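You operate a simulated robot arm through the tools that you are given. There is no shell and no other tool. Be economical: measure what you need, move in short steps, check, and stop when the job is done.

The job below is to be done with a simulated two-armed robot. You get a single attempt, and the scene is never put back.

Task
Gauge the plate in the wear gauge and spin-test the wheel on the peg.
Fine: slide the bridge back; plate left in the gauge; when the wheel has stopped, lay it on the table.
Where things are to end (x, y in the base frame): yellow wheel within 0.06 m of [0.47, -0.18].

Only the result counts: the job must be done as asked and must still hold three seconds after the hand-in. Knocking over, shifting, dropping, spilling or breaking anything else fails it.

Robot
Two 7-joint arms with fingered hands on one trunk, on a base that drives. Base frame: it is fixed to the floor where the robot stands at the start and does not move with it; the origin is under the middle of the robot, x ahead of it, y to its left, z up; the surface under the hand at the start is at about z = 0.84. Units: m, degrees, N and s.
The left shoulder is at the start at [0.07, 0.142, 1.114], the right one opposite. With the tool pointing down near the work surface each hand reaches from about 0.44 to 0.8 m from the robot's upright axis, wherever it stands, measured 20 degrees to its own side. Places, roughly: blue wheel [1, -0.75, 0.75]; gauge bridge [0.5, 0.1, 0.9]; green wheel [0.75, -1, 0.75]; nest of the yellow wear gauge [0.5, 0.1, 0.8]; orange wheel [1, -0.75, 0.75]; sole plate [0.75, -1.25, 0.75]; top of the long table [0.7, -0.6, 0.8]. Payload 3.6 kg a hand.
The TCP of each hand is the grasp point between the finger pads, 0.025 m short of the fingertips. In the tool frame z runs along the fingers and y along their closing line. The gripper opens to 0.088 m. The gripper's body begins 0.029 m behind the TCP. The gripper is a hand of 5 fingers: y runs from the thumb to the fingers, the wrist lies at [-0.013, -0.097, -0.162] in the tool frame, and closing takes about 1.5 s.
Orientation is that of the tool frame in the base frame, as a unit quaternion [x, y, z, w]. With the fingers straight down and the wrist toward the robot, the tool's x, y and z point along [0, 1, 0], [1, 0, 0] and [0, 0, -1] of the base frame.

Tools
- The arms move only by the tool send_rows. It takes "left_rows", "right_rows" or both (then of equal length, played together; a hand with none holds still); each is one flat list of numbers, 6 for each row, row after row: the turn, a rotation vector about the tool's x, y, z in units of 60 degrees (1.0 is 60 degrees), then the shift along the tool's x, y, z in units of 150 mm (1.0 is 150 mm). In form: [ax, ay, az, x, y, z, ax, ay, az, x, y, z, ...]. A call has 1 to 10 rows; each row is the pose to reach, as a shift and turn from the pose commanded when the call began, along the tool's axes at that moment. "left_fingers" and "right_fingers" are, for a hand that has rows, the opening, from 0 (shut) to 1 (fully open), set as the call begins (left out, the last holds). A call with a number of a shift or a turn outside -1 to 1 is refused whole. Rows are played at 5 a second. More than 0.05 m and 8.6 degrees between two rows, or a gripper value outside its range, and nothing of the call is played. Where a pose cannot be reached the arm comes as near as it can. A force on the tool above 40 N (or 10 N above the force at the start of the call, whichever is more), or a blocked arm, ends the call early, and 0.2 s more pass. Each finger travels about 0.072 m/s and halts on what it meets, pressing with about 27 N; the grip force reading is that of the motor and also rises with nothing between the fingers. The clock runs only during rows and for 0.2 s after the last one: add rows that repeat a pose to give the fingers time. It gives the time, the measured TCP pose, the force on the tool (base axes), the opening and the grip force at its end, in the units of the frame above (readings bear some noise), with the torque about the TCP (base axes, N m) and any sound that the robot's microphone picked up.
- Cameras (640 x 400 px; columns grow to the right, rows downward): "scene" is now at [0.1389, -0.0042, 1.3564]; the picture's right is [-0.03, -1.00, 0.00], its down [-0.54, 0.02, -0.84] and it looks along [0.84, -0.02, -0.54] (base axes); focal length 248 px, centre (320, 200). "left" rides on the left gripper at [-0.059, -0.079, -0.105] in its tool frame; the picture's right is [-0.73, -0.32, 0.61], its down [0.62, -0.68, 0.38] and it looks along [0.29, 0.66, 0.70] (tool axes); focal length 234 px, centre (320, 200). "right" rides on the right gripper at [0.059, -0.079, -0.105] in its tool frame; the picture's right is [-0.73, 0.32, -0.61], its down [-0.62, -0.68, 0.38] and it looks along [-0.29, 0.66, 0.70] (tool axes); focal length 234 px, centre (320, 200). There is no depth. A picture from a camera that has moved, and an enlarged one, comes with that camera's place and axes in the base frame and with its lens. The place of the scene camera against the robot may be out by one fixed shift of up to 0.018 m in any direction.
- get_image(camera): a new picture of that camera. It takes no simulated time.
- raise_lower(by): slides the trunk up (or, below 0, down) by that many m; the arms and the scene camera ride with it, the base frame stays. It gives what a move gives, with no picture.
- roll_base(legs): drives the robot by 1 to 6 legs, each [ahead, left, turn to the left] in m, m and degrees, along the robot's own axes; the way and the turn of a leg run together, so that a leg with both is an arc; at most 1.5 m and 180 degrees a leg. The arms and the cameras ride along, it lands a little off, and it stops where it bumps. It gives what a move gives.
- move_fingers(index, middle, ring, little, thumb_bend, thumb_turn, hand): sets how far each is bent, from 0 (flat) to 1 (curled in); at 0.3 the hand is open as for a grip, at 0.7 the pads meet at the TCP. One left out holds its place. A second passes; each finger stops where it meets its share of the squeeze, and holds until it gets a number again. A gripper value or a shape takes the hand back. It gives what a move gives, with no picture; readings hold the bend of each and the force on index, middle, ring, little, thumb and palm. thumb_turn goes from beside the hand (0) to across from the fingers (1), as for a grip.
- hand_shape(shape, hand): the hand has 5 fingers and takes this shape, open, in about a second: jaw (thumb against the fingers, like two jaws); tri (thumb and two fingers); tip (a fingertip pinch); poke (one finger out to press); point (the index stretched); flat (the hand flat); cup (the hand cupped); fist (a fist). The gripper value then closes the fingers along that shape, each until it touches; the sizes above hold for jaw. It gives what a move gives, with no picture.
- aim_head(pan, tilt): turns the head with the scene camera to pan (to the left, within 86 degrees either way) and tilt (down, from -29 to 69), counted from straight ahead of the robot. It gives what a move gives.
- inspect(camera, box): a new picture of the part [left, top, right, bottom] of that camera's present view, enlarged. It takes no simulated time.
- finish_job(): hands the job in; it is judged then, once.

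Work in short steps. Places have to be worked out from the pictures, the camera data and where the tool is seen: move nearer, look again, correct. Check each grasp and each placing, and mend what went wrong. You have 120 turns and 100 pictures in all, those below and enlarged ones among them. Open the grippers and draw the arms clear of the work before you hand the job in, unless the task says otherwise; then end with one line.

The tools are called after "Request:" as a command line: name --argument value ..., lists and objects as JSON in quotes. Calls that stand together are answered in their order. send_rows: Moves the arms, as the interface text tells. Its arguments: {"type":"object","properties":{"left_rows":{"type":"array","items":{"type":"number"}},"left_fingers":{"type":"number"},"right_rows":{"type":"array","items":{"type":"number"}},"right_fingers":{"type":"number"}},"required":[]} The other tools are called the same way: raise_lower (by) slides the trunk up or down; hand_shape (shape, hand) gives the hand a shape; move_fingers (index, middle, ring, little, thumb_bend, thumb_turn, hand) moves the fingers one by one; roll_base (legs) drives the base; aim_head (pan, tilt) turns the head that bears the scene camera; get_image (camera) takes a picture; inspect (camera, box) takes an enlarged picture of a part of a camera's view; finish_job () hands the job in.

At the start:

```text
time: 0.0
left_eef_pos: [0.5548, 0.1237, 1.1226]
left_tcp_rot: [0.706, 0.708, 0.0, 0.0]
left_ft_force: [0.0, -0.7, -0.5]
left_torque: [0.0, -0.01, -0.01]
left_grip_width: 0.0877
left_gripper_force: 0.1
left_shape: jaw
left_bend: [0.3, 0.3, 0.3, 0.3, 0.3, 0.98]
left_finger forces: [0.0, 0.0, 0.2, 0.1, 0.1, 0.0]
right_eef_pos: [0.5097, -0.2503, 1.1752]
right_tcp_rot: [0.707, 0.707, 0.0, 0.0]
right_ft_force: [-0.3, -0.4, -0.2]
right_torque: [0.0, 0.04, -0.01]
right_grip_width: 0.0875
right_gripper_force: 0.1
right_shape: jaw
right_bend: [0.3, 0.3, 0.3, 0.3, 0.3, 0.98]
right_finger forces: [0.0, 0.1, 0.0, 0.1, 0.1, 0.0]
trunk travel left (down, up): [-0.65, 0.29]
robot x, y, heading: [0.0, 0.001, 0.0]
head pan, tilt: [-1.6, 32.9]
```

scene: 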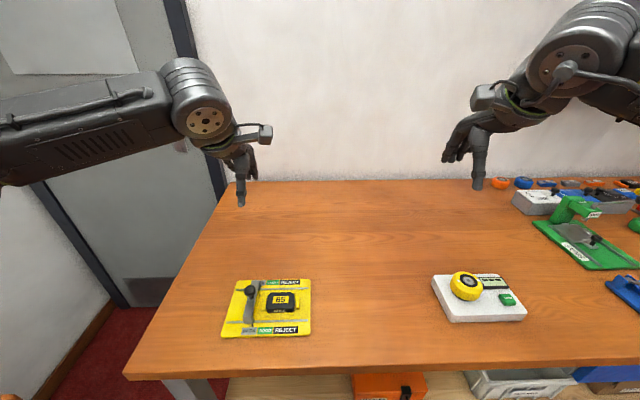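
right: 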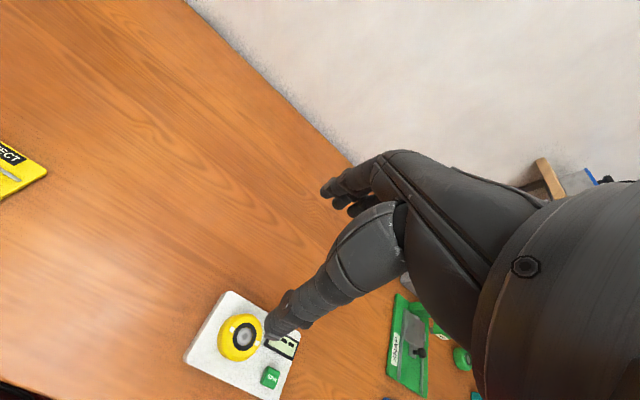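
left: 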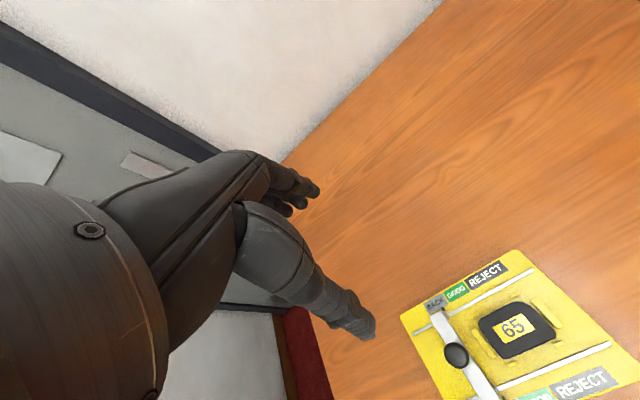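

The gauge with a plate marked 65 sits ahead-left and the wheel on its peg tester ahead-right. I look at both enlarged first.

Request:
inspect --camera "scene" --box '[200, 260, 340, 350]'

Request:
inspect --camera "scene" --box '[410, 255, 550, 340]'

Request:
inspect --camera "scene" --box '[480, 160, 640, 290]'

Request:
inspect --camera "left" --box '[390, 230, 640, 400]'

```text
4.44 times, centred on (270, 305) of scene
camera zoom: at [0.1389, -0.0042, 1.3564], right [-0.03, -1.0, 0.0], down [-0.54, 0.02, -0.84], along [0.84, -0.02, -0.54], focal length 1103 px, centre (542, -267)
```

zoom: 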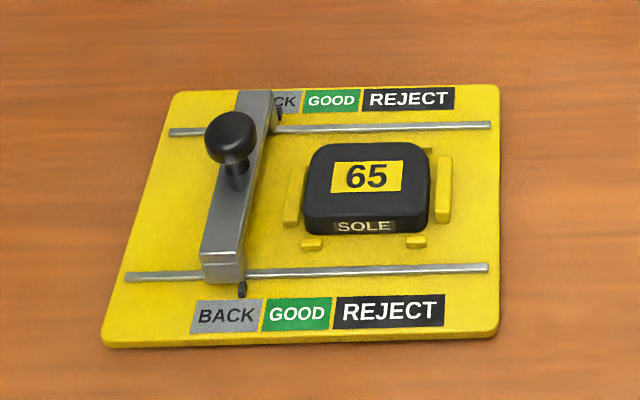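

```text
4.57 times, centred on (480, 298) of scene
camera zoom: at [0.1389, -0.0042, 1.3564], right [-0.03, -1.0, 0.0], down [-0.54, 0.02, -0.84], along [0.84, -0.02, -0.54], focal length 1134 px, centre (-411, -246)
```

zoom: 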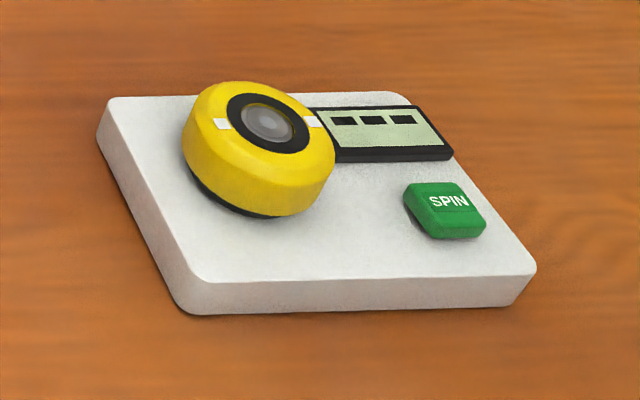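

```text
3.08 times, centred on (560, 225) of scene
camera zoom: at [0.1389, -0.0042, 1.3564], right [-0.03, -1.0, 0.0], down [-0.54, 0.02, -0.84], along [0.84, -0.02, -0.54], focal length 763 px, centre (-418, 123)
```

zoom: 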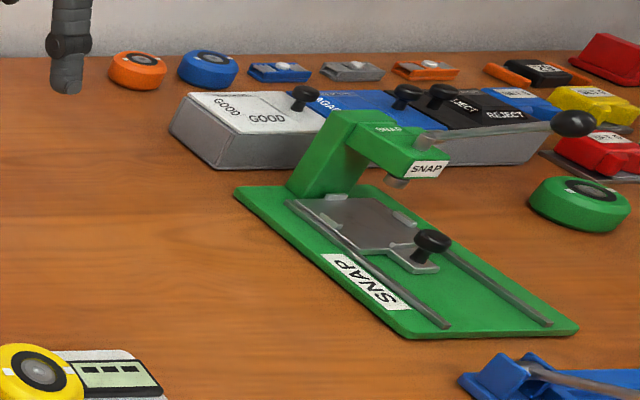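

```text
2.35 times, centred on (515, 315) of left
camera zoom: at [0.4769, 0.065, 1.2282], right [-0.32, -0.73, -0.61], down [-0.68, 0.62, -0.38], along [0.66, 0.29, -0.7], focal length 551 px, centre (-139, -71)
```

zoom: 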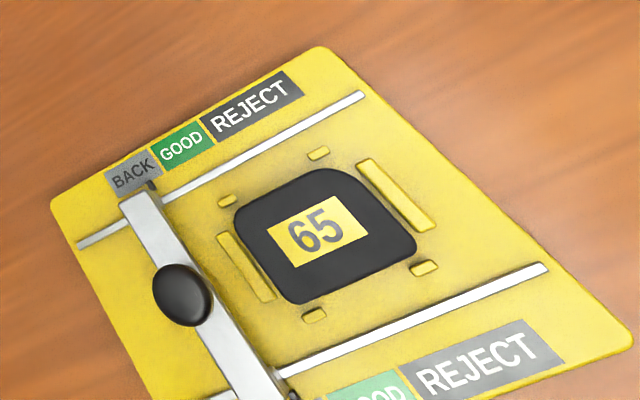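

The bridge is at BACK, its knob near (0.485, 0.137); the wheel is near (0.49, -0.33). I bring the left hand above the knob for a closer look.

Request:
send_rows --left_rows '[0, 0, 0, 0.02, -0.12, 0.2, 0, 0, 0, 0.04, -0.24, 0.4, 0, 0, 0, 0.06, -0.36, 0.6, 0, 0, 0, 0.075, -0.48, 0.75, 0, 0, 0, 0.075, -0.48, 0.75]' --left_fingers 1

Request:
get_image --camera "left"

Request:
get_image --camera "scene"

```text
time: 1.2
left_eef_pos: [0.4819, 0.1358, 1.0111]
left_tcp_rot: [0.707, 0.707, -0.001, 0.0]
left_ft_force: [0.1, 0.9, -0.9]
left_torque: [-0.02, 0.0, -0.01]
left_grip_width: 0.0875
left_gripper_force: 0.0
left_shape: jaw
left_bend: [0.3, 0.3, 0.3, 0.3, 0.3, 0.98]
left_finger forces: [0.0, 0.0, 0.0, 0.1, 0.0, 0.1]
right_eef_pos: [0.5091, -0.25, 1.1756]
right_tcp_rot: [0.708, 0.707, -0.001, 0.001]
right_ft_force: [-0.2, 0.0, 0.1]
right_torque: [-0.02, -0.01, 0.02]
right_grip_width: 0.0875
right_gripper_force: 0.1
right_shape: jaw
right_bend: [0.3, 0.3, 0.3, 0.3, 0.3, 0.98]
right_finger forces: [0.0, 0.0, 0.0, 0.0, 0.0, 0.1]
trunk travel left (down, up): [-0.65, 0.29]
robot x, y, heading: [-0.0011, -0.0047, 0.1]
head pan, tilt: [-1.6, 32.9]
```

```text
92 pictures are left
camera left: at [0.405, 0.0753, 1.116], right [-0.32, -0.73, -0.61], down [-0.68, 0.62, -0.38], along [0.66, 0.29, -0.7], focal length 234 px, centre (320, 200)
```

left: 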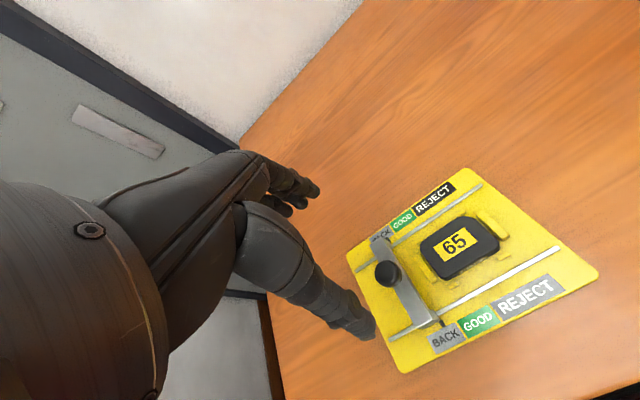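

```text
91 pictures are left
camera scene: at [0.1391, -0.0045, 1.3564], right [-0.03, -1.0, 0.0], down [-0.54, 0.02, -0.84], along [0.84, -0.02, -0.54], focal length 248 px, centre (320, 200)
```

scene: 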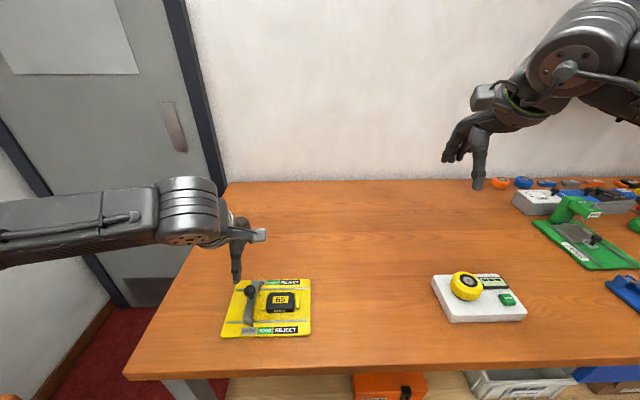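

Triangulating from both left views puts the knob at about (0.481, 0.134, 0.90). I descend to just above grasp height and check.

Request:
send_rows --left_rows '[0, 0, 0, 0, 0, 0.25, 0, 0, 0, 0, 0, 0.4, 0, 0, 0, 0, 0, 0.5, 0, 0, 0, 0, 0, 0.58, 0, 0, 0, 0, 0, 0.58]'

Request:
get_image --camera "left"

Request:
inspect --camera "scene" --box '[190, 240, 340, 350]'

```text
time: 2.4
left_eef_pos: [0.4808, 0.1344, 0.9232]
left_tcp_rot: [0.706, 0.708, 0.0, 0.0]
left_ft_force: [-0.3, 0.2, 1.1]
left_torque: [0.01, 0.01, -0.01]
left_grip_width: 0.0879
left_gripper_force: 0.1
left_shape: jaw
left_bend: [0.3, 0.3, 0.3, 0.3, 0.3, 0.98]
left_finger forces: [0.0, 0.1, 0.0, 0.1, 0.1, 0.1]
right_eef_pos: [0.5096, -0.2494, 1.1764]
right_tcp_rot: [0.707, 0.707, -0.001, 0.0]
right_ft_force: [0.4, 0.6, -0.3]
right_torque: [0.0, -0.01, -0.02]
right_grip_width: 0.0877
right_gripper_force: 0.2
right_shape: jaw
right_bend: [0.3, 0.3, 0.3, 0.3, 0.3, 0.98]
right_finger forces: [0.1, 0.0, 0.0, 0.0, 0.0, 0.0]
trunk travel left (down, up): [-0.65, 0.29]
robot x, y, heading: [-0.0001, -0.0017, 0.1]
head pan, tilt: [-1.6, 32.9]
```

```text
90 pictures are left
camera left: at [0.404, 0.0755, 1.0287], right [-0.32, -0.73, -0.61], down [-0.68, 0.62, -0.38], along [0.66, 0.29, -0.7], focal length 234 px, centre (320, 200)
```

left: 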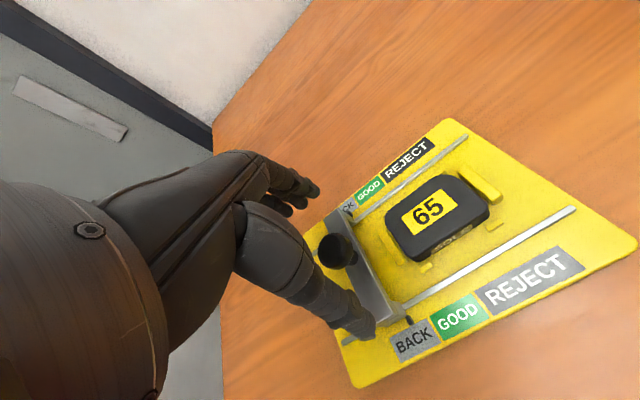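

```text
3.64 times, centred on (265, 295) of scene
camera zoom: at [0.1387, -0.0044, 1.3564], right [-0.03, -1.0, 0.0], down [-0.54, 0.02, -0.84], along [0.84, -0.02, -0.54], focal length 902 px, centre (520, -146)
```

zoom: 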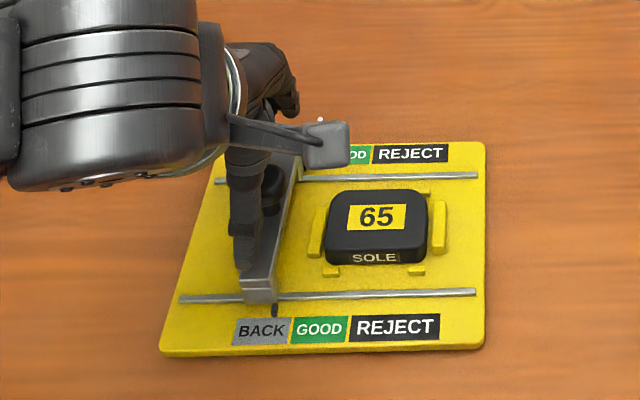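

Knob centre comes out again at (0.481, 0.134, 0.90), so the hand is centred. I lower 10 mm more and close on the knob.

Request:
send_rows --left_rows '[0, 0, 0, 0, 0, 0.07, 0, 0, 0, 0, 0, 0.07]'

Request:
send_rows --left_rows '[0, 0, 0, 0, 0, 0, 0, 0, 0, 0, 0, 0, 0, 0, 0, 0, 0, 0, 0, 0, 0, 0, 0, 0, 0, 0, 0, 0, 0, 0, 0, 0, 0, 0, 0, 0, 0, 0, 0, 0, 0, 0, 0, 0, 0, 0, 0, 0]' --left_fingers 0.1

Request:
get_image --camera "left"

```text
time: 3.0
left_eef_pos: [0.4792, 0.1345, 0.9121]
left_tcp_rot: [0.707, 0.707, 0.0, 0.0]
left_ft_force: [0.0, -0.7, -0.1]
left_torque: [-0.03, 0.03, -0.03]
left_grip_width: 0.0876
left_gripper_force: 0.2
left_shape: jaw
left_bend: [0.3, 0.3, 0.3, 0.3, 0.3, 0.98]
left_finger forces: [0.0, 0.0, 0.0, 0.0, 0.1, 0.0]
right_eef_pos: [0.5098, -0.2483, 1.1771]
right_tcp_rot: [0.707, 0.707, -0.001, 0.0]
right_ft_force: [0.0, 0.6, -1.1]
right_torque: [-0.05, 0.0, -0.02]
right_grip_width: 0.0876
right_gripper_force: 0.1
right_shape: jaw
right_bend: [0.3, 0.3, 0.3, 0.3, 0.3, 0.98]
right_finger forces: [0.0, 0.0, 0.1, 0.0, 0.0, 0.0]
trunk travel left (down, up): [-0.65, 0.29]
robot x, y, heading: [-0.0008, 0.0019, 0.0]
head pan, tilt: [-1.6, 32.9]
```

```text
time: 4.8
left_eef_pos: [0.4807, 0.1349, 0.9111]
left_tcp_rot: [0.706, 0.708, -0.001, -0.001]
left_ft_force: [-4.9, -0.6, 0.5]
left_torque: [0.01, 0.08, 0.01]
left_grip_width: 0.0137
left_gripper_force: 26.9
left_shape: jaw
left_bend: [0.73, 0.63, 0.7, 0.7, 0.74, 1.0]
left_finger forces: [13.8, 6.7, 0.1, 0.1, 24.4, 0.1]
right_eef_pos: [0.5103, -0.2494, 1.1759]
right_tcp_rot: [0.707, 0.707, 0.0, -0.001]
right_ft_force: [0.7, -0.3, -0.2]
right_torque: [0.01, 0.02, 0.01]
right_grip_width: 0.0874
right_gripper_force: 0.1
right_shape: jaw
right_bend: [0.3, 0.3, 0.3, 0.3, 0.3, 0.98]
right_finger forces: [0.0, 0.0, 0.1, 0.0, 0.0, 0.0]
trunk travel left (down, up): [-0.65, 0.29]
robot x, y, heading: [-0.0049, -0.0019, -0.1]
head pan, tilt: [-1.6, 32.9]
```

```text
88 pictures are left
camera left: at [0.4038, 0.076, 1.0172], right [-0.32, -0.73, -0.61], down [-0.68, 0.62, -0.38], along [0.66, 0.29, -0.7], focal length 234 px, centre (320, 200)
```

left: 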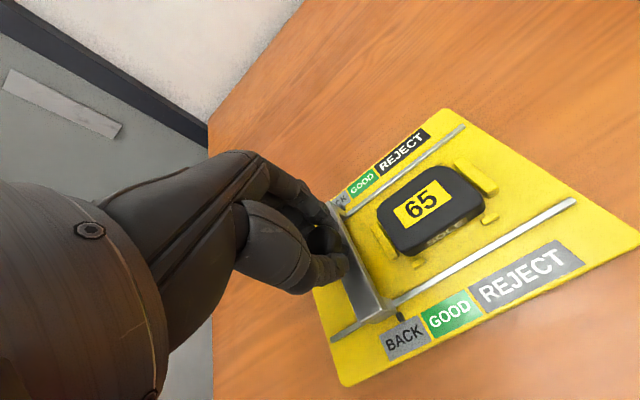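

The knob is gripped between thumb, index and middle. I slide it slowly to the right (-y), 40 mm.

Request:
send_rows --left_rows '[0, 0, 0, -0.04, 0, 0, 0, 0, 0, -0.08, 0, 0, 0, 0, 0, -0.12, 0, 0, 0, 0, 0, -0.16, 0, 0, 0, 0, 0, -0.2, 0, 0, 0, 0, 0, -0.233, 0, 0, 0, 0, 0, -0.267, 0, 0]'

Request:
inspect --camera "scene" --box '[190, 240, 340, 350]'

Request:
get_image --camera "left"

```text
time: 6.4
left_eef_pos: [0.4819, 0.0952, 0.9121]
left_tcp_rot: [0.706, 0.708, -0.001, 0.0]
left_ft_force: [-2.1, 0.7, 0.1]
left_torque: [0.02, 0.05, -0.01]
left_grip_width: 0.0127
left_gripper_force: 26.7
left_shape: jaw
left_bend: [0.72, 0.64, 0.7, 0.7, 0.74, 1.0]
left_finger forces: [14.9, 7.2, 0.0, 0.0, 24.2, 0.0]
right_eef_pos: [0.5116, -0.2494, 1.1753]
right_tcp_rot: [0.707, 0.707, -0.001, -0.001]
right_ft_force: [-0.2, 0.4, 1.2]
right_torque: [-0.01, -0.03, 0.01]
right_grip_width: 0.0878
right_gripper_force: 0.1
right_shape: jaw
right_bend: [0.3, 0.3, 0.3, 0.3, 0.3, 0.98]
right_finger forces: [0.0, 0.1, 0.1, 0.1, 0.0, 0.0]
trunk travel left (down, up): [-0.65, 0.29]
robot x, y, heading: [0.0026, 0.0026, 0.1]
head pan, tilt: [-1.6, 32.9]
```

```text
3.64 times, centred on (265, 295) of scene
camera zoom: at [0.1412, -0.0037, 1.3561], right [-0.03, -1.0, 0.0], down [-0.55, 0.01, -0.84], along [0.84, -0.02, -0.55], focal length 902 px, centre (520, -146)
```

zoom: 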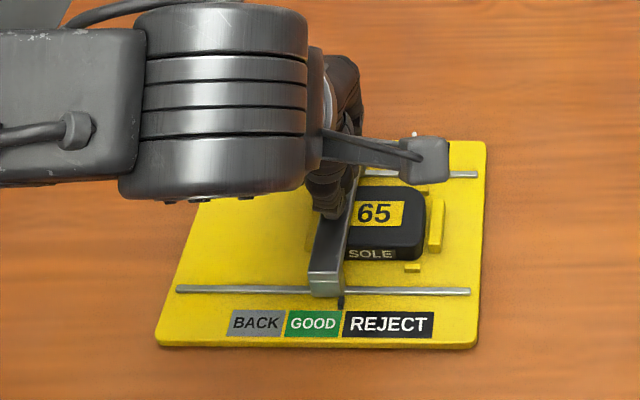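

```text
86 pictures are left
camera left: at [0.4053, 0.036, 1.0174], right [-0.32, -0.73, -0.61], down [-0.68, 0.62, -0.38], along [0.65, 0.29, -0.7], focal length 234 px, centre (320, 200)
```

left: 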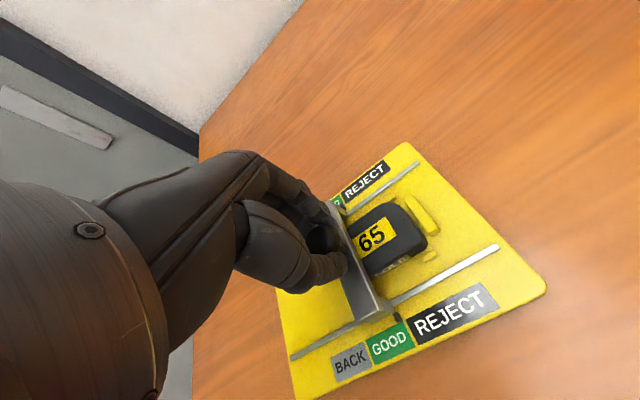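

The pointer is at the GOOD/REJECT edge with no resistance yet. I go on in small steps.

Request:
send_rows --left_rows '[0, 0, 0, -0.02, 0, 0, 0, 0, 0, -0.04, 0, 0, 0, 0, 0, -0.06, 0, 0, 0, 0, 0, -0.08, 0, 0]'

Request:
inspect --camera "scene" --box '[190, 240, 340, 350]'

Request:
inspect --camera "left" --box '[250, 120, 570, 400]'

```text
time: 7.4
left_eef_pos: [0.4838, 0.0847, 0.9123]
left_tcp_rot: [0.706, 0.708, -0.002, -0.002]
left_ft_force: [-0.3, -0.4, -0.1]
left_torque: [0.01, 0.03, 0.03]
left_grip_width: 0.0125
left_gripper_force: 26.9
left_shape: jaw
left_bend: [0.72, 0.63, 0.7, 0.7, 0.74, 1.0]
left_finger forces: [15.8, 7.9, 0.1, 0.0, 24.0, 0.0]
right_eef_pos: [0.5135, -0.2486, 1.1751]
right_tcp_rot: [0.707, 0.707, -0.001, -0.001]
right_ft_force: [0.8, -0.4, -0.1]
right_torque: [0.01, -0.04, 0.02]
right_grip_width: 0.0875
right_gripper_force: 0.0
right_shape: jaw
right_bend: [0.3, 0.3, 0.3, 0.3, 0.3, 0.98]
right_finger forces: [0.0, 0.0, 0.1, 0.1, 0.1, 0.0]
trunk travel left (down, up): [-0.65, 0.29]
robot x, y, heading: [-0.0003, 0.0046, -0.1]
head pan, tilt: [-1.6, 32.9]
```

```text
3.64 times, centred on (265, 295) of scene
camera zoom: at [0.142, -0.0038, 1.356], right [-0.03, -1.0, 0.0], down [-0.55, 0.01, -0.84], along [0.84, -0.02, -0.55], focal length 902 px, centre (520, -146)
```

zoom: 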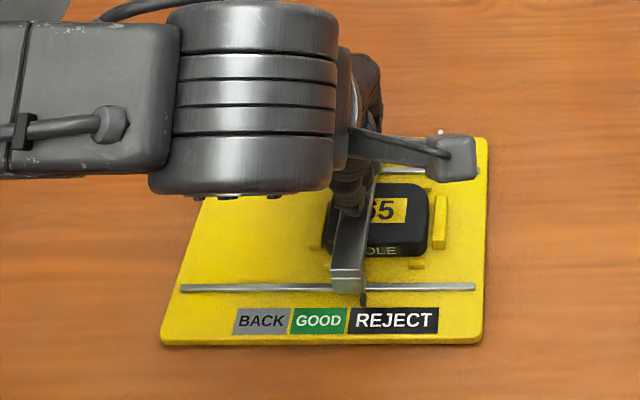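

```text
1.43 times, centred on (410, 260) of left
camera zoom: at [0.4064, 0.0244, 1.0176], right [-0.32, -0.73, -0.61], down [-0.68, 0.62, -0.38], along [0.65, 0.29, -0.7], focal length 334 px, centre (191, 114)
```

zoom: 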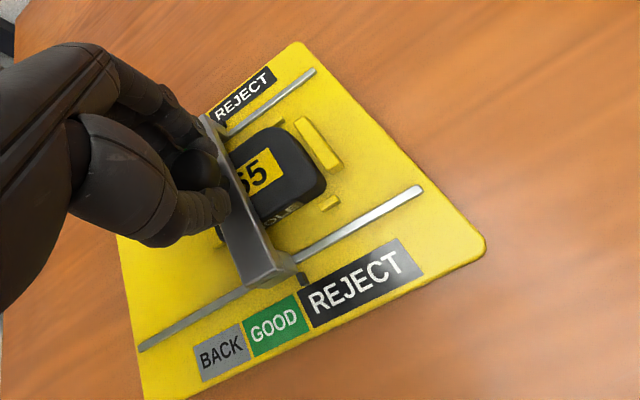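

The bridge has passed over the plate into REJECT without resistance. I continue until it stops.

Request:
send_rows --left_rows '[0, 0, 0, -0.04, 0, 0, 0, 0, 0, -0.08, 0, 0, 0, 0, 0, -0.12, 0, 0, 0, 0, 0, -0.16, 0, 0, 0, 0, 0, -0.2, 0, 0]'

Request:
inspect --camera "scene" --box '[190, 240, 340, 350]'

Request:
inspect --camera "left" --box '[250, 120, 570, 400]'

```text
time: 8.6
left_eef_pos: [0.4831, 0.0545, 0.9124]
left_tcp_rot: [0.707, 0.708, -0.001, -0.001]
left_ft_force: [-0.1, 1.7, 0.5]
left_torque: [0.01, 0.02, 0.01]
left_grip_width: 0.0122
left_gripper_force: 26.8
left_shape: jaw
left_bend: [0.72, 0.63, 0.7, 0.7, 0.74, 1.0]
left_finger forces: [15.1, 7.8, 0.1, 0.1, 23.3, 0.0]
right_eef_pos: [0.5131, -0.2491, 1.1756]
right_tcp_rot: [0.707, 0.707, 0.0, -0.001]
right_ft_force: [-0.4, -0.2, -0.4]
right_torque: [0.0, 0.0, 0.02]
right_grip_width: 0.0879
right_gripper_force: 0.1
right_shape: jaw
right_bend: [0.3, 0.3, 0.3, 0.3, 0.3, 0.98]
right_finger forces: [0.1, 0.0, 0.1, 0.1, 0.0, 0.1]
trunk travel left (down, up): [-0.65, 0.29]
robot x, y, heading: [-0.0, -0.0014, -0.0]
head pan, tilt: [-1.6, 32.9]
```

```text
3.64 times, centred on (265, 295) of scene
camera zoom: at [0.1416, -0.0032, 1.356], right [-0.03, -1.0, 0.0], down [-0.55, 0.01, -0.84], along [0.84, -0.02, -0.55], focal length 902 px, centre (520, -146)
```

zoom: 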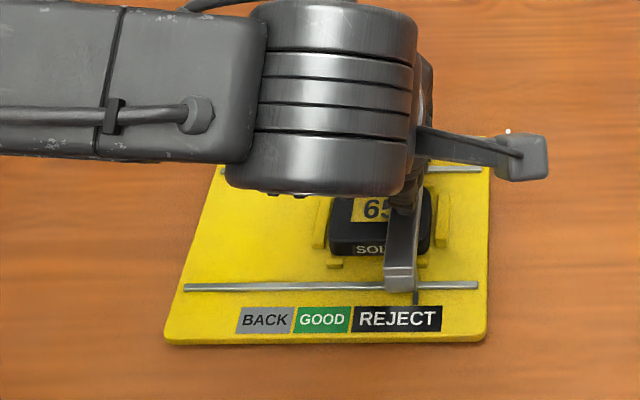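

```text
1.43 times, centred on (410, 260) of left
camera zoom: at [0.406, -0.0049, 1.0174], right [-0.32, -0.73, -0.61], down [-0.68, 0.62, -0.38], along [0.65, 0.29, -0.7], focal length 334 px, centre (191, 114)
```

zoom: 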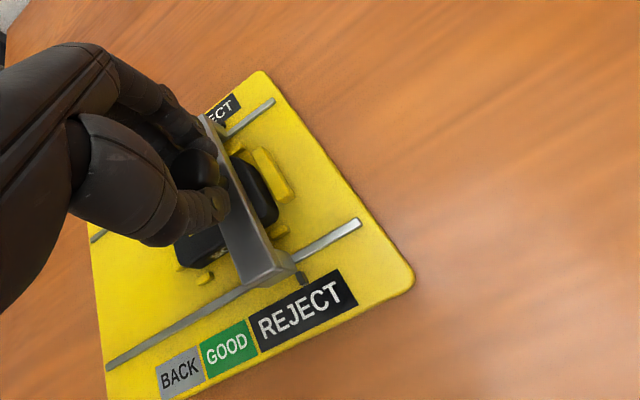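

Still free and now deep in REJECT. I go further to the end stop, gently.

Request:
send_rows --left_rows '[0, 0, 0, -0.04, 0, 0, 0, 0, 0, -0.07, 0, 0, 0, 0, 0, -0.1, 0, 0, 0, 0, 0, -0.13, 0, 0, 0, 0, 0, -0.16, 0, 0]'

Request:
inspect --camera "scene" --box '[190, 240, 340, 350]'

```text
time: 9.8
left_eef_pos: [0.4817, 0.0312, 0.9114]
left_tcp_rot: [0.707, 0.707, -0.001, -0.001]
left_ft_force: [-0.2, 5.0, -0.5]
left_torque: [0.1, -0.06, 0.03]
left_grip_width: 0.0121
left_gripper_force: 27.0
left_shape: jaw
left_bend: [0.72, 0.63, 0.7, 0.7, 0.75, 1.0]
left_finger forces: [11.5, 8.2, 0.1, 0.0, 21.1, 0.1]
right_eef_pos: [0.5115, -0.2497, 1.1753]
right_tcp_rot: [0.707, 0.708, -0.001, -0.001]
right_ft_force: [-1.1, 0.3, -0.3]
right_torque: [-0.02, -0.01, 0.01]
right_grip_width: 0.0876
right_gripper_force: 0.0
right_shape: jaw
right_bend: [0.3, 0.3, 0.3, 0.3, 0.3, 0.98]
right_finger forces: [0.0, 0.1, 0.0, 0.0, 0.1, 0.0]
trunk travel left (down, up): [-0.65, 0.29]
robot x, y, heading: [-0.0024, 0.0007, -0.4]
head pan, tilt: [-1.6, 32.9]
```

```text
3.64 times, centred on (265, 295) of scene
camera zoom: at [0.1412, -0.0033, 1.3561], right [-0.03, -1.0, 0.0], down [-0.55, 0.01, -0.84], along [0.84, -0.02, -0.55], focal length 902 px, centre (520, -146)
```

zoom: 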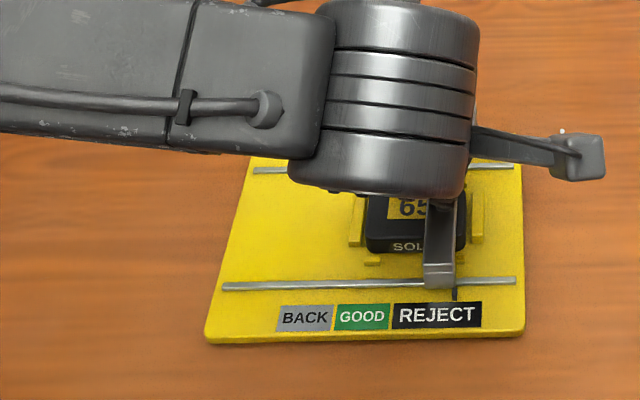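

The end stop was reached and the gauge slid about 20 mm with it, so I need to undo that. First I slide the bridge back toward BACK and look.

Request:
send_rows --left_rows '[0, 0, 0, 0.06, 0, 0, 0, 0, 0, 0.12, 0, 0, 0, 0, 0, 0.18, 0, 0, 0, 0, 0, 0.24, 0, 0, 0, 0, 0, 0.3, 0, 0, 0, 0, 0, 0.36, 0, 0, 0, 0, 0, 0.42, 0, 0, 0, 0, 0, 0.48, 0, 0, 0, 0, 0, 0.54, 0, 0]'

Request:
get_image --camera "scene"

Request:
inspect --camera "scene" --box '[190, 240, 340, 350]'

Request:
get_image --camera "left"

```text
time: 11.8
left_eef_pos: [0.4832, 0.1109, 0.9118]
left_tcp_rot: [0.706, 0.708, -0.001, 0.0]
left_ft_force: [1.3, -1.2, 0.3]
left_torque: [0.03, -0.04, -0.02]
left_grip_width: 0.012
left_gripper_force: 27.1
left_shape: jaw
left_bend: [0.72, 0.64, 0.7, 0.7, 0.75, 1.0]
left_finger forces: [15.7, 8.8, 0.0, 0.1, 21.7, 0.0]
right_eef_pos: [0.5123, -0.2477, 1.1749]
right_tcp_rot: [0.706, 0.708, -0.001, -0.001]
right_ft_force: [0.6, -0.4, 0.8]
right_torque: [0.0, 0.01, -0.01]
right_grip_width: 0.0878
right_gripper_force: 0.2
right_shape: jaw
right_bend: [0.3, 0.3, 0.3, 0.3, 0.3, 0.98]
right_finger forces: [0.0, 0.1, 0.1, 0.0, 0.0, 0.0]
trunk travel left (down, up): [-0.65, 0.29]
robot x, y, heading: [0.0002, 0.0031, -0.2]
head pan, tilt: [-1.6, 32.9]
```

```text
80 pictures are left
camera scene: at [0.1418, -0.0032, 1.3561], right [-0.03, -1.0, 0.0], down [-0.55, 0.01, -0.84], along [0.84, -0.02, -0.55], focal length 248 px, centre (320, 200)
```

scene: 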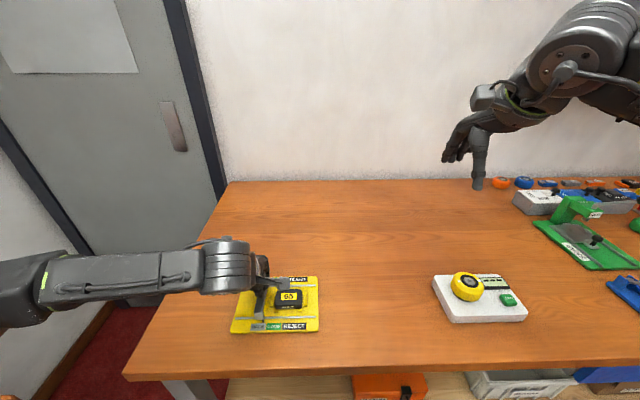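

```text
3.64 times, centred on (265, 295) of scene
camera zoom: at [0.1418, -0.0032, 1.3561], right [-0.03, -1.0, 0.0], down [-0.55, 0.01, -0.84], along [0.84, -0.02, -0.55], focal length 902 px, centre (520, -146)
```

zoom: 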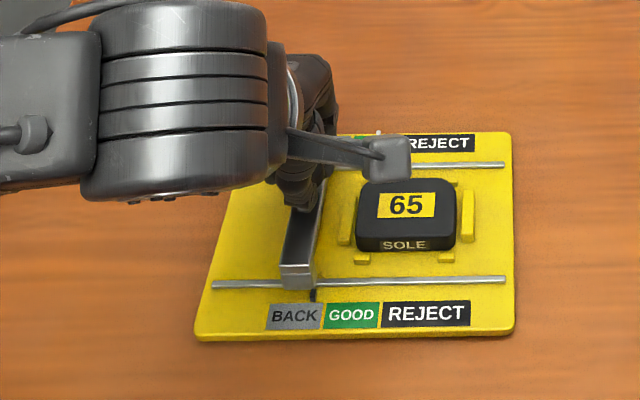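

```text
78 pictures are left
camera left: at [0.4072, 0.0522, 1.0171], right [-0.32, -0.73, -0.61], down [-0.68, 0.62, -0.38], along [0.65, 0.29, -0.7], focal length 234 px, centre (320, 200)
```

left: 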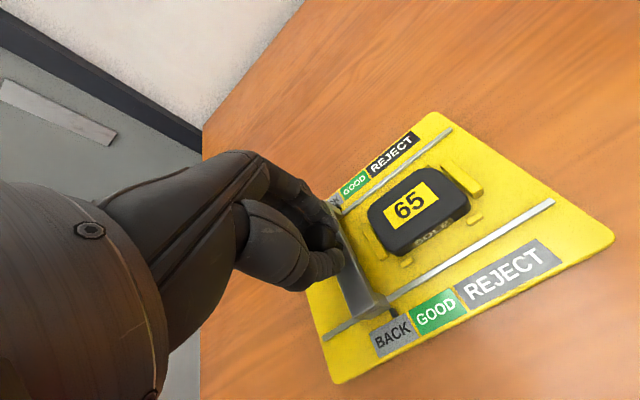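

The gauge has moved some mm in x and y against its start place. I take the same two zooms as at the start, to measure gauge against tester precisely.

Request:
inspect --camera "scene" --box '[200, 260, 340, 350]'

Request:
inspect --camera "scene" --box '[410, 255, 550, 340]'

```text
4.44 times, centred on (270, 305) of scene
camera zoom: at [0.1418, -0.0032, 1.3561], right [-0.03, -1.0, 0.0], down [-0.55, 0.01, -0.84], along [0.84, -0.02, -0.55], focal length 1103 px, centre (542, -267)
```

zoom: 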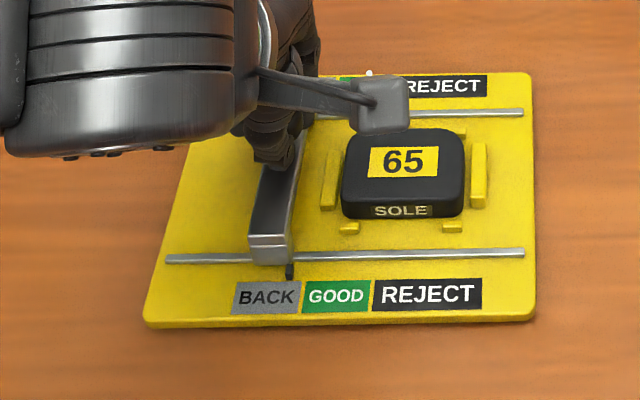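

```text
4.57 times, centred on (480, 298) of scene
camera zoom: at [0.1418, -0.0032, 1.3561], right [-0.03, -1.0, 0.0], down [-0.55, 0.01, -0.84], along [0.84, -0.02, -0.55], focal length 1134 px, centre (-411, -246)
```

zoom: 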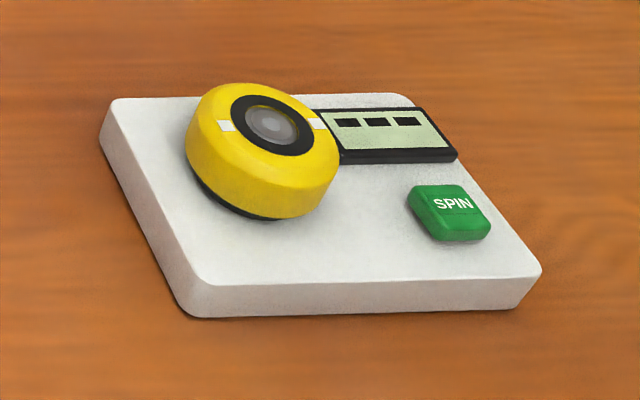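

Relative to the tester, the gauge is off by about 17 mm in -y and 10 mm in +x. While holding the knob I move the hand -10 mm in x and +20 mm in y to bring it home.

Request:
send_rows --left_rows '[0, 0, 0, 0, -0.03, 0, 0, 0, 0, 0, -0.067, 0, 0, 0, 0, 0.04, -0.067, 0, 0, 0, 0, 0.08, -0.067, 0, 0, 0, 0, 0.11, -0.067, 0, 0, 0, 0, 0.135, -0.067, 0, 0, 0, 0, 0.135, -0.067, 0]'

Request:
inspect --camera "scene" --box '[200, 260, 340, 350]'

Request:
inspect --camera "scene" --box '[410, 255, 550, 340]'

```text
time: 13.4
left_eef_pos: [0.4736, 0.1325, 0.9111]
left_tcp_rot: [0.706, 0.708, -0.002, -0.001]
left_ft_force: [0.9, -2.7, 0.2]
left_torque: [0.02, 0.01, -0.03]
left_grip_width: 0.0116
left_gripper_force: 27.6
left_shape: jaw
left_bend: [0.72, 0.63, 0.7, 0.7, 0.76, 1.0]
left_finger forces: [16.7, 8.5, 0.0, 0.0, 21.7, 0.1]
right_eef_pos: [0.5125, -0.2497, 1.1749]
right_tcp_rot: [0.707, 0.707, -0.001, 0.0]
right_ft_force: [0.4, -0.9, -0.1]
right_torque: [0.03, -0.01, 0.0]
right_grip_width: 0.0879
right_gripper_force: 0.0
right_shape: jaw
right_bend: [0.3, 0.3, 0.3, 0.3, 0.3, 0.98]
right_finger forces: [0.1, 0.0, 0.0, 0.0, 0.1, 0.0]
trunk travel left (down, up): [-0.65, 0.29]
robot x, y, heading: [-0.0005, 0.002, -0.1]
head pan, tilt: [-1.6, 32.9]
```

```text
4.44 times, centred on (270, 305) of scene
camera zoom: at [0.1417, -0.0039, 1.356], right [-0.03, -1.0, 0.0], down [-0.55, 0.01, -0.84], along [0.84, -0.02, -0.55], focal length 1103 px, centre (542, -267)
```

zoom: 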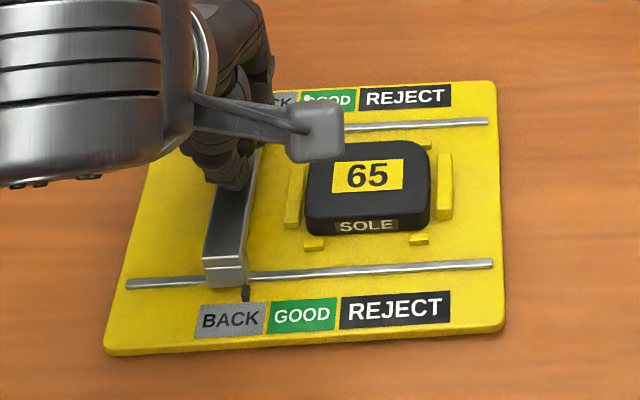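

```text
4.57 times, centred on (480, 298) of scene
camera zoom: at [0.1417, -0.0039, 1.356], right [-0.03, -1.0, 0.0], down [-0.55, 0.01, -0.84], along [0.84, -0.02, -0.55], focal length 1134 px, centre (-411, -246)
```

zoom: 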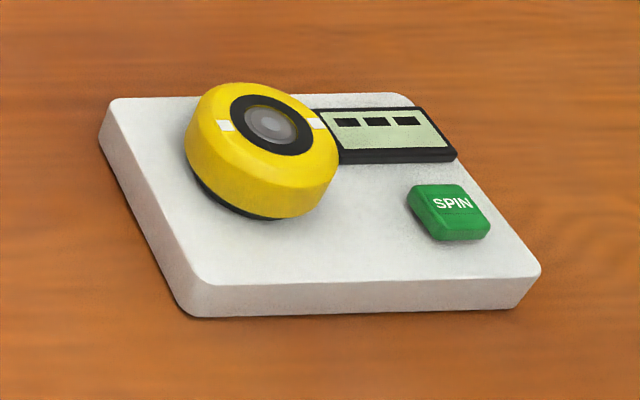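

Gauge is back to within about 2 mm and the bridge pointer is where it began, in BACK. I release the knob, rise and look.

Request:
send_rows --left_rows '[0, 0, 0, 0, 0, 0, 0, 0, 0, 0, 0, 0, 0, 0, 0, 0, 0, 0, 0, 0, 0, 0, 0, 0, 0, 0, 0, 0, 0, 0, 0, 0, 0, 0, 0, -0.2, 0, 0, 0, 0, 0, -0.5, 0, 0, 0, 0, 0, -0.8]' --left_fingers 1

Request:
inspect --camera "scene" --box '[200, 260, 340, 350]'

Request:
get_image --camera "left"

```text
time: 15.2
left_eef_pos: [0.4697, 0.1326, 1.0341]
left_tcp_rot: [0.706, 0.708, 0.0, -0.001]
left_ft_force: [0.3, 0.4, -1.1]
left_torque: [0.0, 0.0, -0.01]
left_grip_width: 0.0878
left_gripper_force: 0.0
left_shape: jaw
left_bend: [0.3, 0.3, 0.3, 0.3, 0.3, 0.98]
left_finger forces: [0.1, 0.0, 0.1, 0.0, 0.0, 0.0]
right_eef_pos: [0.5095, -0.2509, 1.1767]
right_tcp_rot: [0.707, 0.707, 0.0, 0.001]
right_ft_force: [-0.8, 0.2, -0.1]
right_torque: [-0.01, 0.04, 0.0]
right_grip_width: 0.0876
right_gripper_force: 0.2
right_shape: jaw
right_bend: [0.3, 0.3, 0.3, 0.3, 0.3, 0.98]
right_finger forces: [0.0, 0.0, 0.1, 0.0, 0.0, 0.0]
trunk travel left (down, up): [-0.65, 0.29]
robot x, y, heading: [0.001, 0.0007, -0.2]
head pan, tilt: [-1.6, 32.9]
```

```text
4.44 times, centred on (270, 305) of scene
camera zoom: at [0.1381, -0.0048, 1.3564], right [-0.03, -1.0, 0.0], down [-0.54, 0.02, -0.84], along [0.84, -0.02, -0.54], focal length 1103 px, centre (542, -267)
```

zoom: 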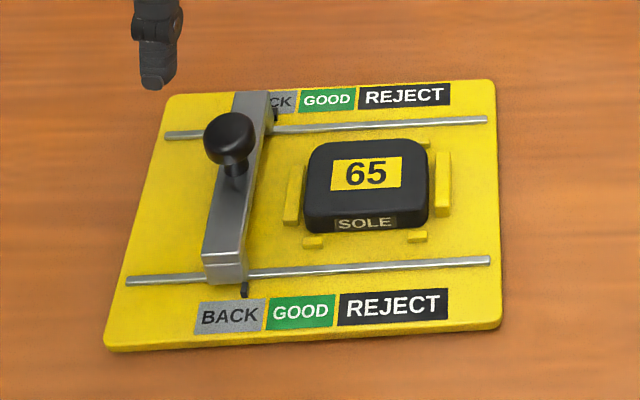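

```text
72 pictures are left
camera left: at [0.3933, 0.0729, 1.1398], right [-0.32, -0.73, -0.61], down [-0.68, 0.62, -0.38], along [0.66, 0.29, -0.7], focal length 234 px, centre (320, 200)
```

left: 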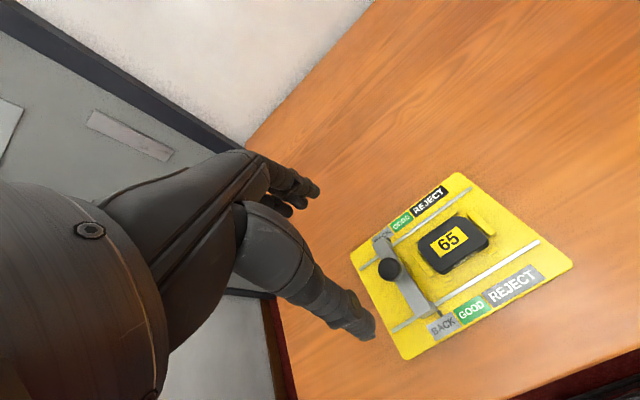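

Gauge part is done: bridge BACK, plate in, gauge at home. Next the SPIN button, near (0.46, -0.42): I shape the right hand to poke and bring it above.

Request:
hand_shape --hand "right" --shape "poke"

Request:
send_rows --right_rows '[0, 0, 0, -0.25, -0.08, 0.1, 0, 0, 0, -0.5, -0.16, 0.25, 0, 0, 0, -0.8, -0.25, 0.4, 0, 0, 0, -1, -0.33, 0.6, 0, 0, 0, -1, -0.33, 0.8, 0, 0, 0, -1, -0.33, 0.8]'

Request:
get_image --camera "right"

Request:
get_image --camera "scene"

```text
time: 16.1
left_eef_pos: [0.471, 0.1332, 1.0321]
left_tcp_rot: [0.707, 0.707, 0.0, -0.001]
left_ft_force: [-0.3, 0.1, 0.6]
left_torque: [-0.03, 0.01, 0.0]
left_grip_width: 0.0875
left_gripper_force: 0.1
left_shape: jaw
left_bend: [0.3, 0.3, 0.3, 0.3, 0.3, 0.98]
left_finger forces: [0.0, 0.1, 0.0, 0.0, 0.1, 0.0]
right_eef_pos: [0.5087, -0.2496, 1.1768]
right_tcp_rot: [0.707, 0.707, 0.0, 0.0]
right_ft_force: [-0.1, 0.5, 0.7]
right_torque: [0.02, 0.01, 0.0]
right_grip_width: 0.0
right_gripper_force: 0.0
right_shape: poke
right_bend: [0.7, 0.7, 0.99, 0.99, 1.0, 1.0]
right_finger forces: [0.1, 0.0, 0.0, 0.0, 0.0, 0.1]
trunk travel left (down, up): [-0.65, 0.29]
robot x, y, heading: [0.0029, -0.0009, -0.2]
head pan, tilt: [-1.6, 32.9]
```

```text
refused: row 3 steps farther than a row can; nothing moved
```

```text
71 pictures are left
camera right: at [0.4303, -0.1911, 1.2811], right [0.32, -0.73, 0.61], down [-0.68, -0.62, -0.38], along [0.66, -0.29, -0.7], focal length 234 px, centre (320, 200)
```

right: 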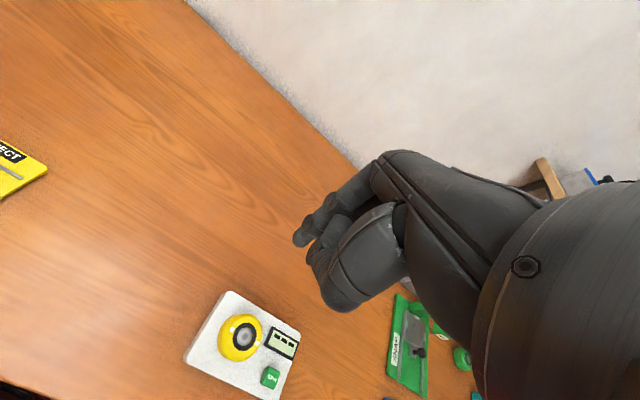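

```text
70 pictures are left
camera scene: at [0.1389, -0.0042, 1.3564], right [-0.03, -1.0, 0.0], down [-0.54, 0.02, -0.84], along [0.84, -0.02, -0.54], focal length 248 px, centre (320, 200)
```

scene: 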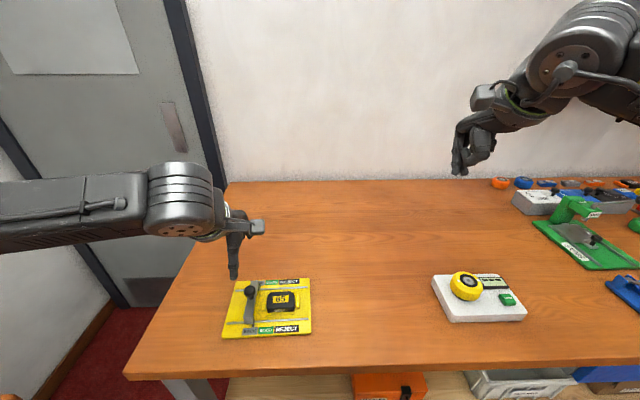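

One row was too long, so nothing moved. The poke fingertip lies about on the tool axis, 25 mm past the TCP; I redo the approach with even steps.

Request:
send_rows --right_rows '[0, 0, 0, -0.167, -0.055, 0.133, 0, 0, 0, -0.333, -0.11, 0.267, 0, 0, 0, -0.5, -0.165, 0.4, 0, 0, 0, -0.667, -0.22, 0.533, 0, 0, 0, -0.833, -0.275, 0.667, 0, 0, 0, -1, -0.33, 0.8, 0, 0, 0, -1, -0.33, 0.8]'

Request:
get_image --camera "right"

Request:
inspect --camera "scene" --box '[410, 200, 570, 340]'

```text
time: 17.7
left_eef_pos: [0.4709, 0.1324, 1.0328]
left_tcp_rot: [0.706, 0.708, 0.0, 0.0]
left_ft_force: [-0.4, 0.2, 0.0]
left_torque: [-0.01, 0.02, 0.0]
left_grip_width: 0.0878
left_gripper_force: 0.0
left_shape: jaw
left_bend: [0.3, 0.3, 0.3, 0.3, 0.3, 0.98]
left_finger forces: [0.0, 0.0, 0.0, 0.0, 0.1, 0.0]
right_eef_pos: [0.4588, -0.3993, 1.0583]
right_tcp_rot: [0.707, 0.707, 0.0, 0.0]
right_ft_force: [-1.3, -0.3, 0.7]
right_torque: [-0.04, -0.05, -0.01]
right_grip_width: 0.0
right_gripper_force: 0.2
right_shape: poke
right_bend: [0.7, 0.7, 0.99, 0.99, 1.0, 1.0]
right_finger forces: [0.0, 0.0, 0.1, 0.1, 0.1, 0.0]
trunk travel left (down, up): [-0.65, 0.29]
robot x, y, heading: [0.0036, -0.0007, 0.2]
head pan, tilt: [-1.6, 32.9]
```

```text
69 pictures are left
camera right: at [0.381, -0.3407, 1.1635], right [0.32, -0.73, 0.61], down [-0.68, -0.62, -0.38], along [0.66, -0.29, -0.7], focal length 234 px, centre (320, 200)
```

right: 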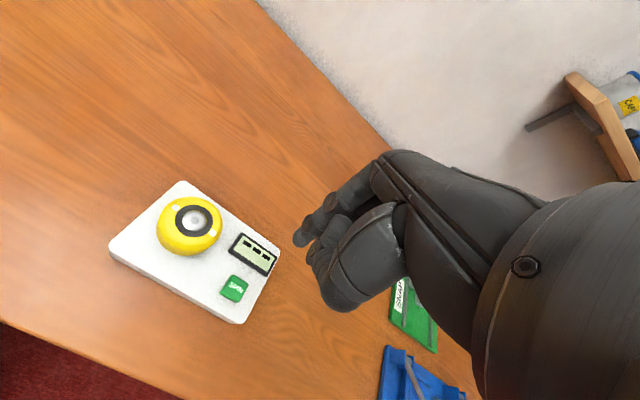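

```text
2.86 times, centred on (490, 270) of scene
camera zoom: at [0.1392, -0.0037, 1.3563], right [-0.03, -1.0, 0.0], down [-0.54, 0.01, -0.84], along [0.84, -0.02, -0.54], focal length 709 px, centre (-166, 0)
```

zoom: 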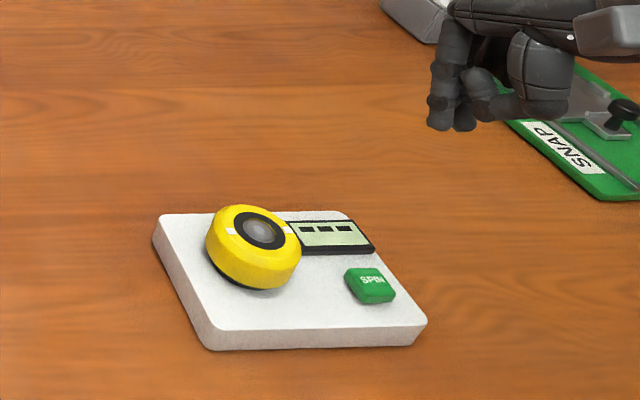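

Triangulation gives the button at (0.459, -0.411, 0.875). The index tip lies on the tool axis with the middle finger beside it, so I curl the middle away and descend to just above.

Request:
move_fingers --hand "right" --middle 1

Request:
send_rows --right_rows '[0, 0, 0, -0.078, 0, 0.25, 0, 0, 0, -0.078, 0, 0.5, 0, 0, 0, -0.078, 0, 0.7, 0, 0, 0, -0.078, 0, 0.82, 0, 0, 0, -0.078, 0, 0.82]'

Request:
get_image --camera "right"

Request:
inspect --camera "scene" --box '[410, 220, 550, 340]'

```text
time: 18.7
left_eef_pos: [0.4719, 0.1335, 1.034]
left_tcp_rot: [0.707, 0.707, -0.001, 0.0]
left_ft_force: [0.0, 0.3, 0.5]
left_torque: [0.01, 0.02, -0.06]
left_grip_width: 0.0877
left_gripper_force: 0.1
left_shape: jaw
left_bend: [0.3, 0.3, 0.3, 0.3, 0.3, 0.98]
left_finger forces: [0.0, 0.0, 0.1, 0.0, 0.0, 0.0]
right_eef_pos: [0.459, -0.3993, 1.0585]
right_tcp_rot: [0.707, 0.707, 0.0, 0.0]
right_ft_force: [0.1, -0.1, -0.7]
right_torque: [0.02, 0.0, 0.01]
right_grip_width: 0.0223
right_gripper_force: 0.1
right_shape: fingers
right_bend: [0.7, 1.0, 0.99, 0.99, 1.0, 1.0]
right_finger forces: [0.1, 0.0, 0.1, 0.0, 0.0, 0.0]
trunk travel left (down, up): [-0.65, 0.29]
robot x, y, heading: [-0.0015, 0.0016, -0.2]
head pan, tilt: [-1.6, 32.9]
```

```text
time: 19.9
left_eef_pos: [0.4713, 0.1325, 1.0333]
left_tcp_rot: [0.706, 0.708, 0.0, 0.0]
left_ft_force: [0.3, 0.2, 1.4]
left_torque: [0.01, 0.0, 0.02]
left_grip_width: 0.0875
left_gripper_force: 0.1
left_shape: jaw
left_bend: [0.3, 0.3, 0.3, 0.3, 0.3, 0.98]
left_finger forces: [0.1, 0.0, 0.1, 0.0, 0.0, 0.0]
right_eef_pos: [0.4598, -0.4113, 0.9328]
right_tcp_rot: [0.707, 0.707, 0.001, 0.0]
right_ft_force: [0.4, 0.1, -0.3]
right_torque: [-0.01, 0.01, -0.01]
right_grip_width: 0.0226
right_gripper_force: 0.1
right_shape: fingers
right_bend: [0.7, 1.0, 0.99, 0.99, 1.0, 1.0]
right_finger forces: [0.0, 0.0, 0.0, 0.1, 0.1, 0.1]
trunk travel left (down, up): [-0.65, 0.29]
robot x, y, heading: [-0.0029, 0.0014, -0.1]
head pan, tilt: [-1.6, 32.9]
```

```text
67 pictures are left
camera right: at [0.3805, -0.3529, 1.0376], right [0.32, -0.73, 0.61], down [-0.68, -0.62, -0.38], along [0.66, -0.29, -0.7], focal length 234 px, centre (320, 200)
```

right: 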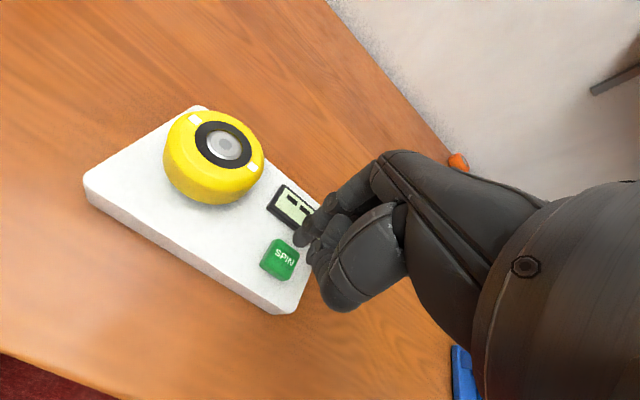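

```text
3.33 times, centred on (480, 280) of scene
camera zoom: at [0.1389, -0.0041, 1.3564], right [-0.03, -1.0, 0.0], down [-0.54, 0.01, -0.84], along [0.84, -0.02, -0.54], focal length 827 px, centre (-213, -67)
```

zoom: 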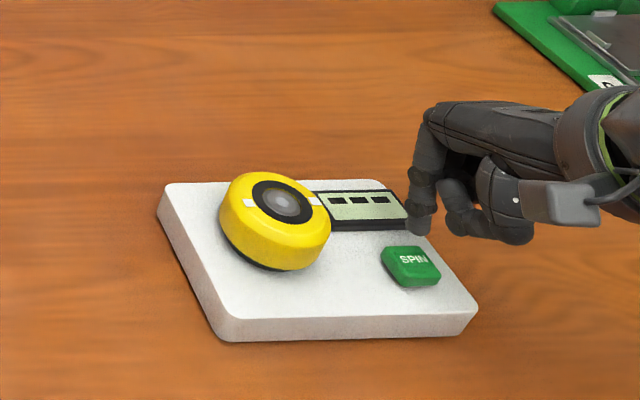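

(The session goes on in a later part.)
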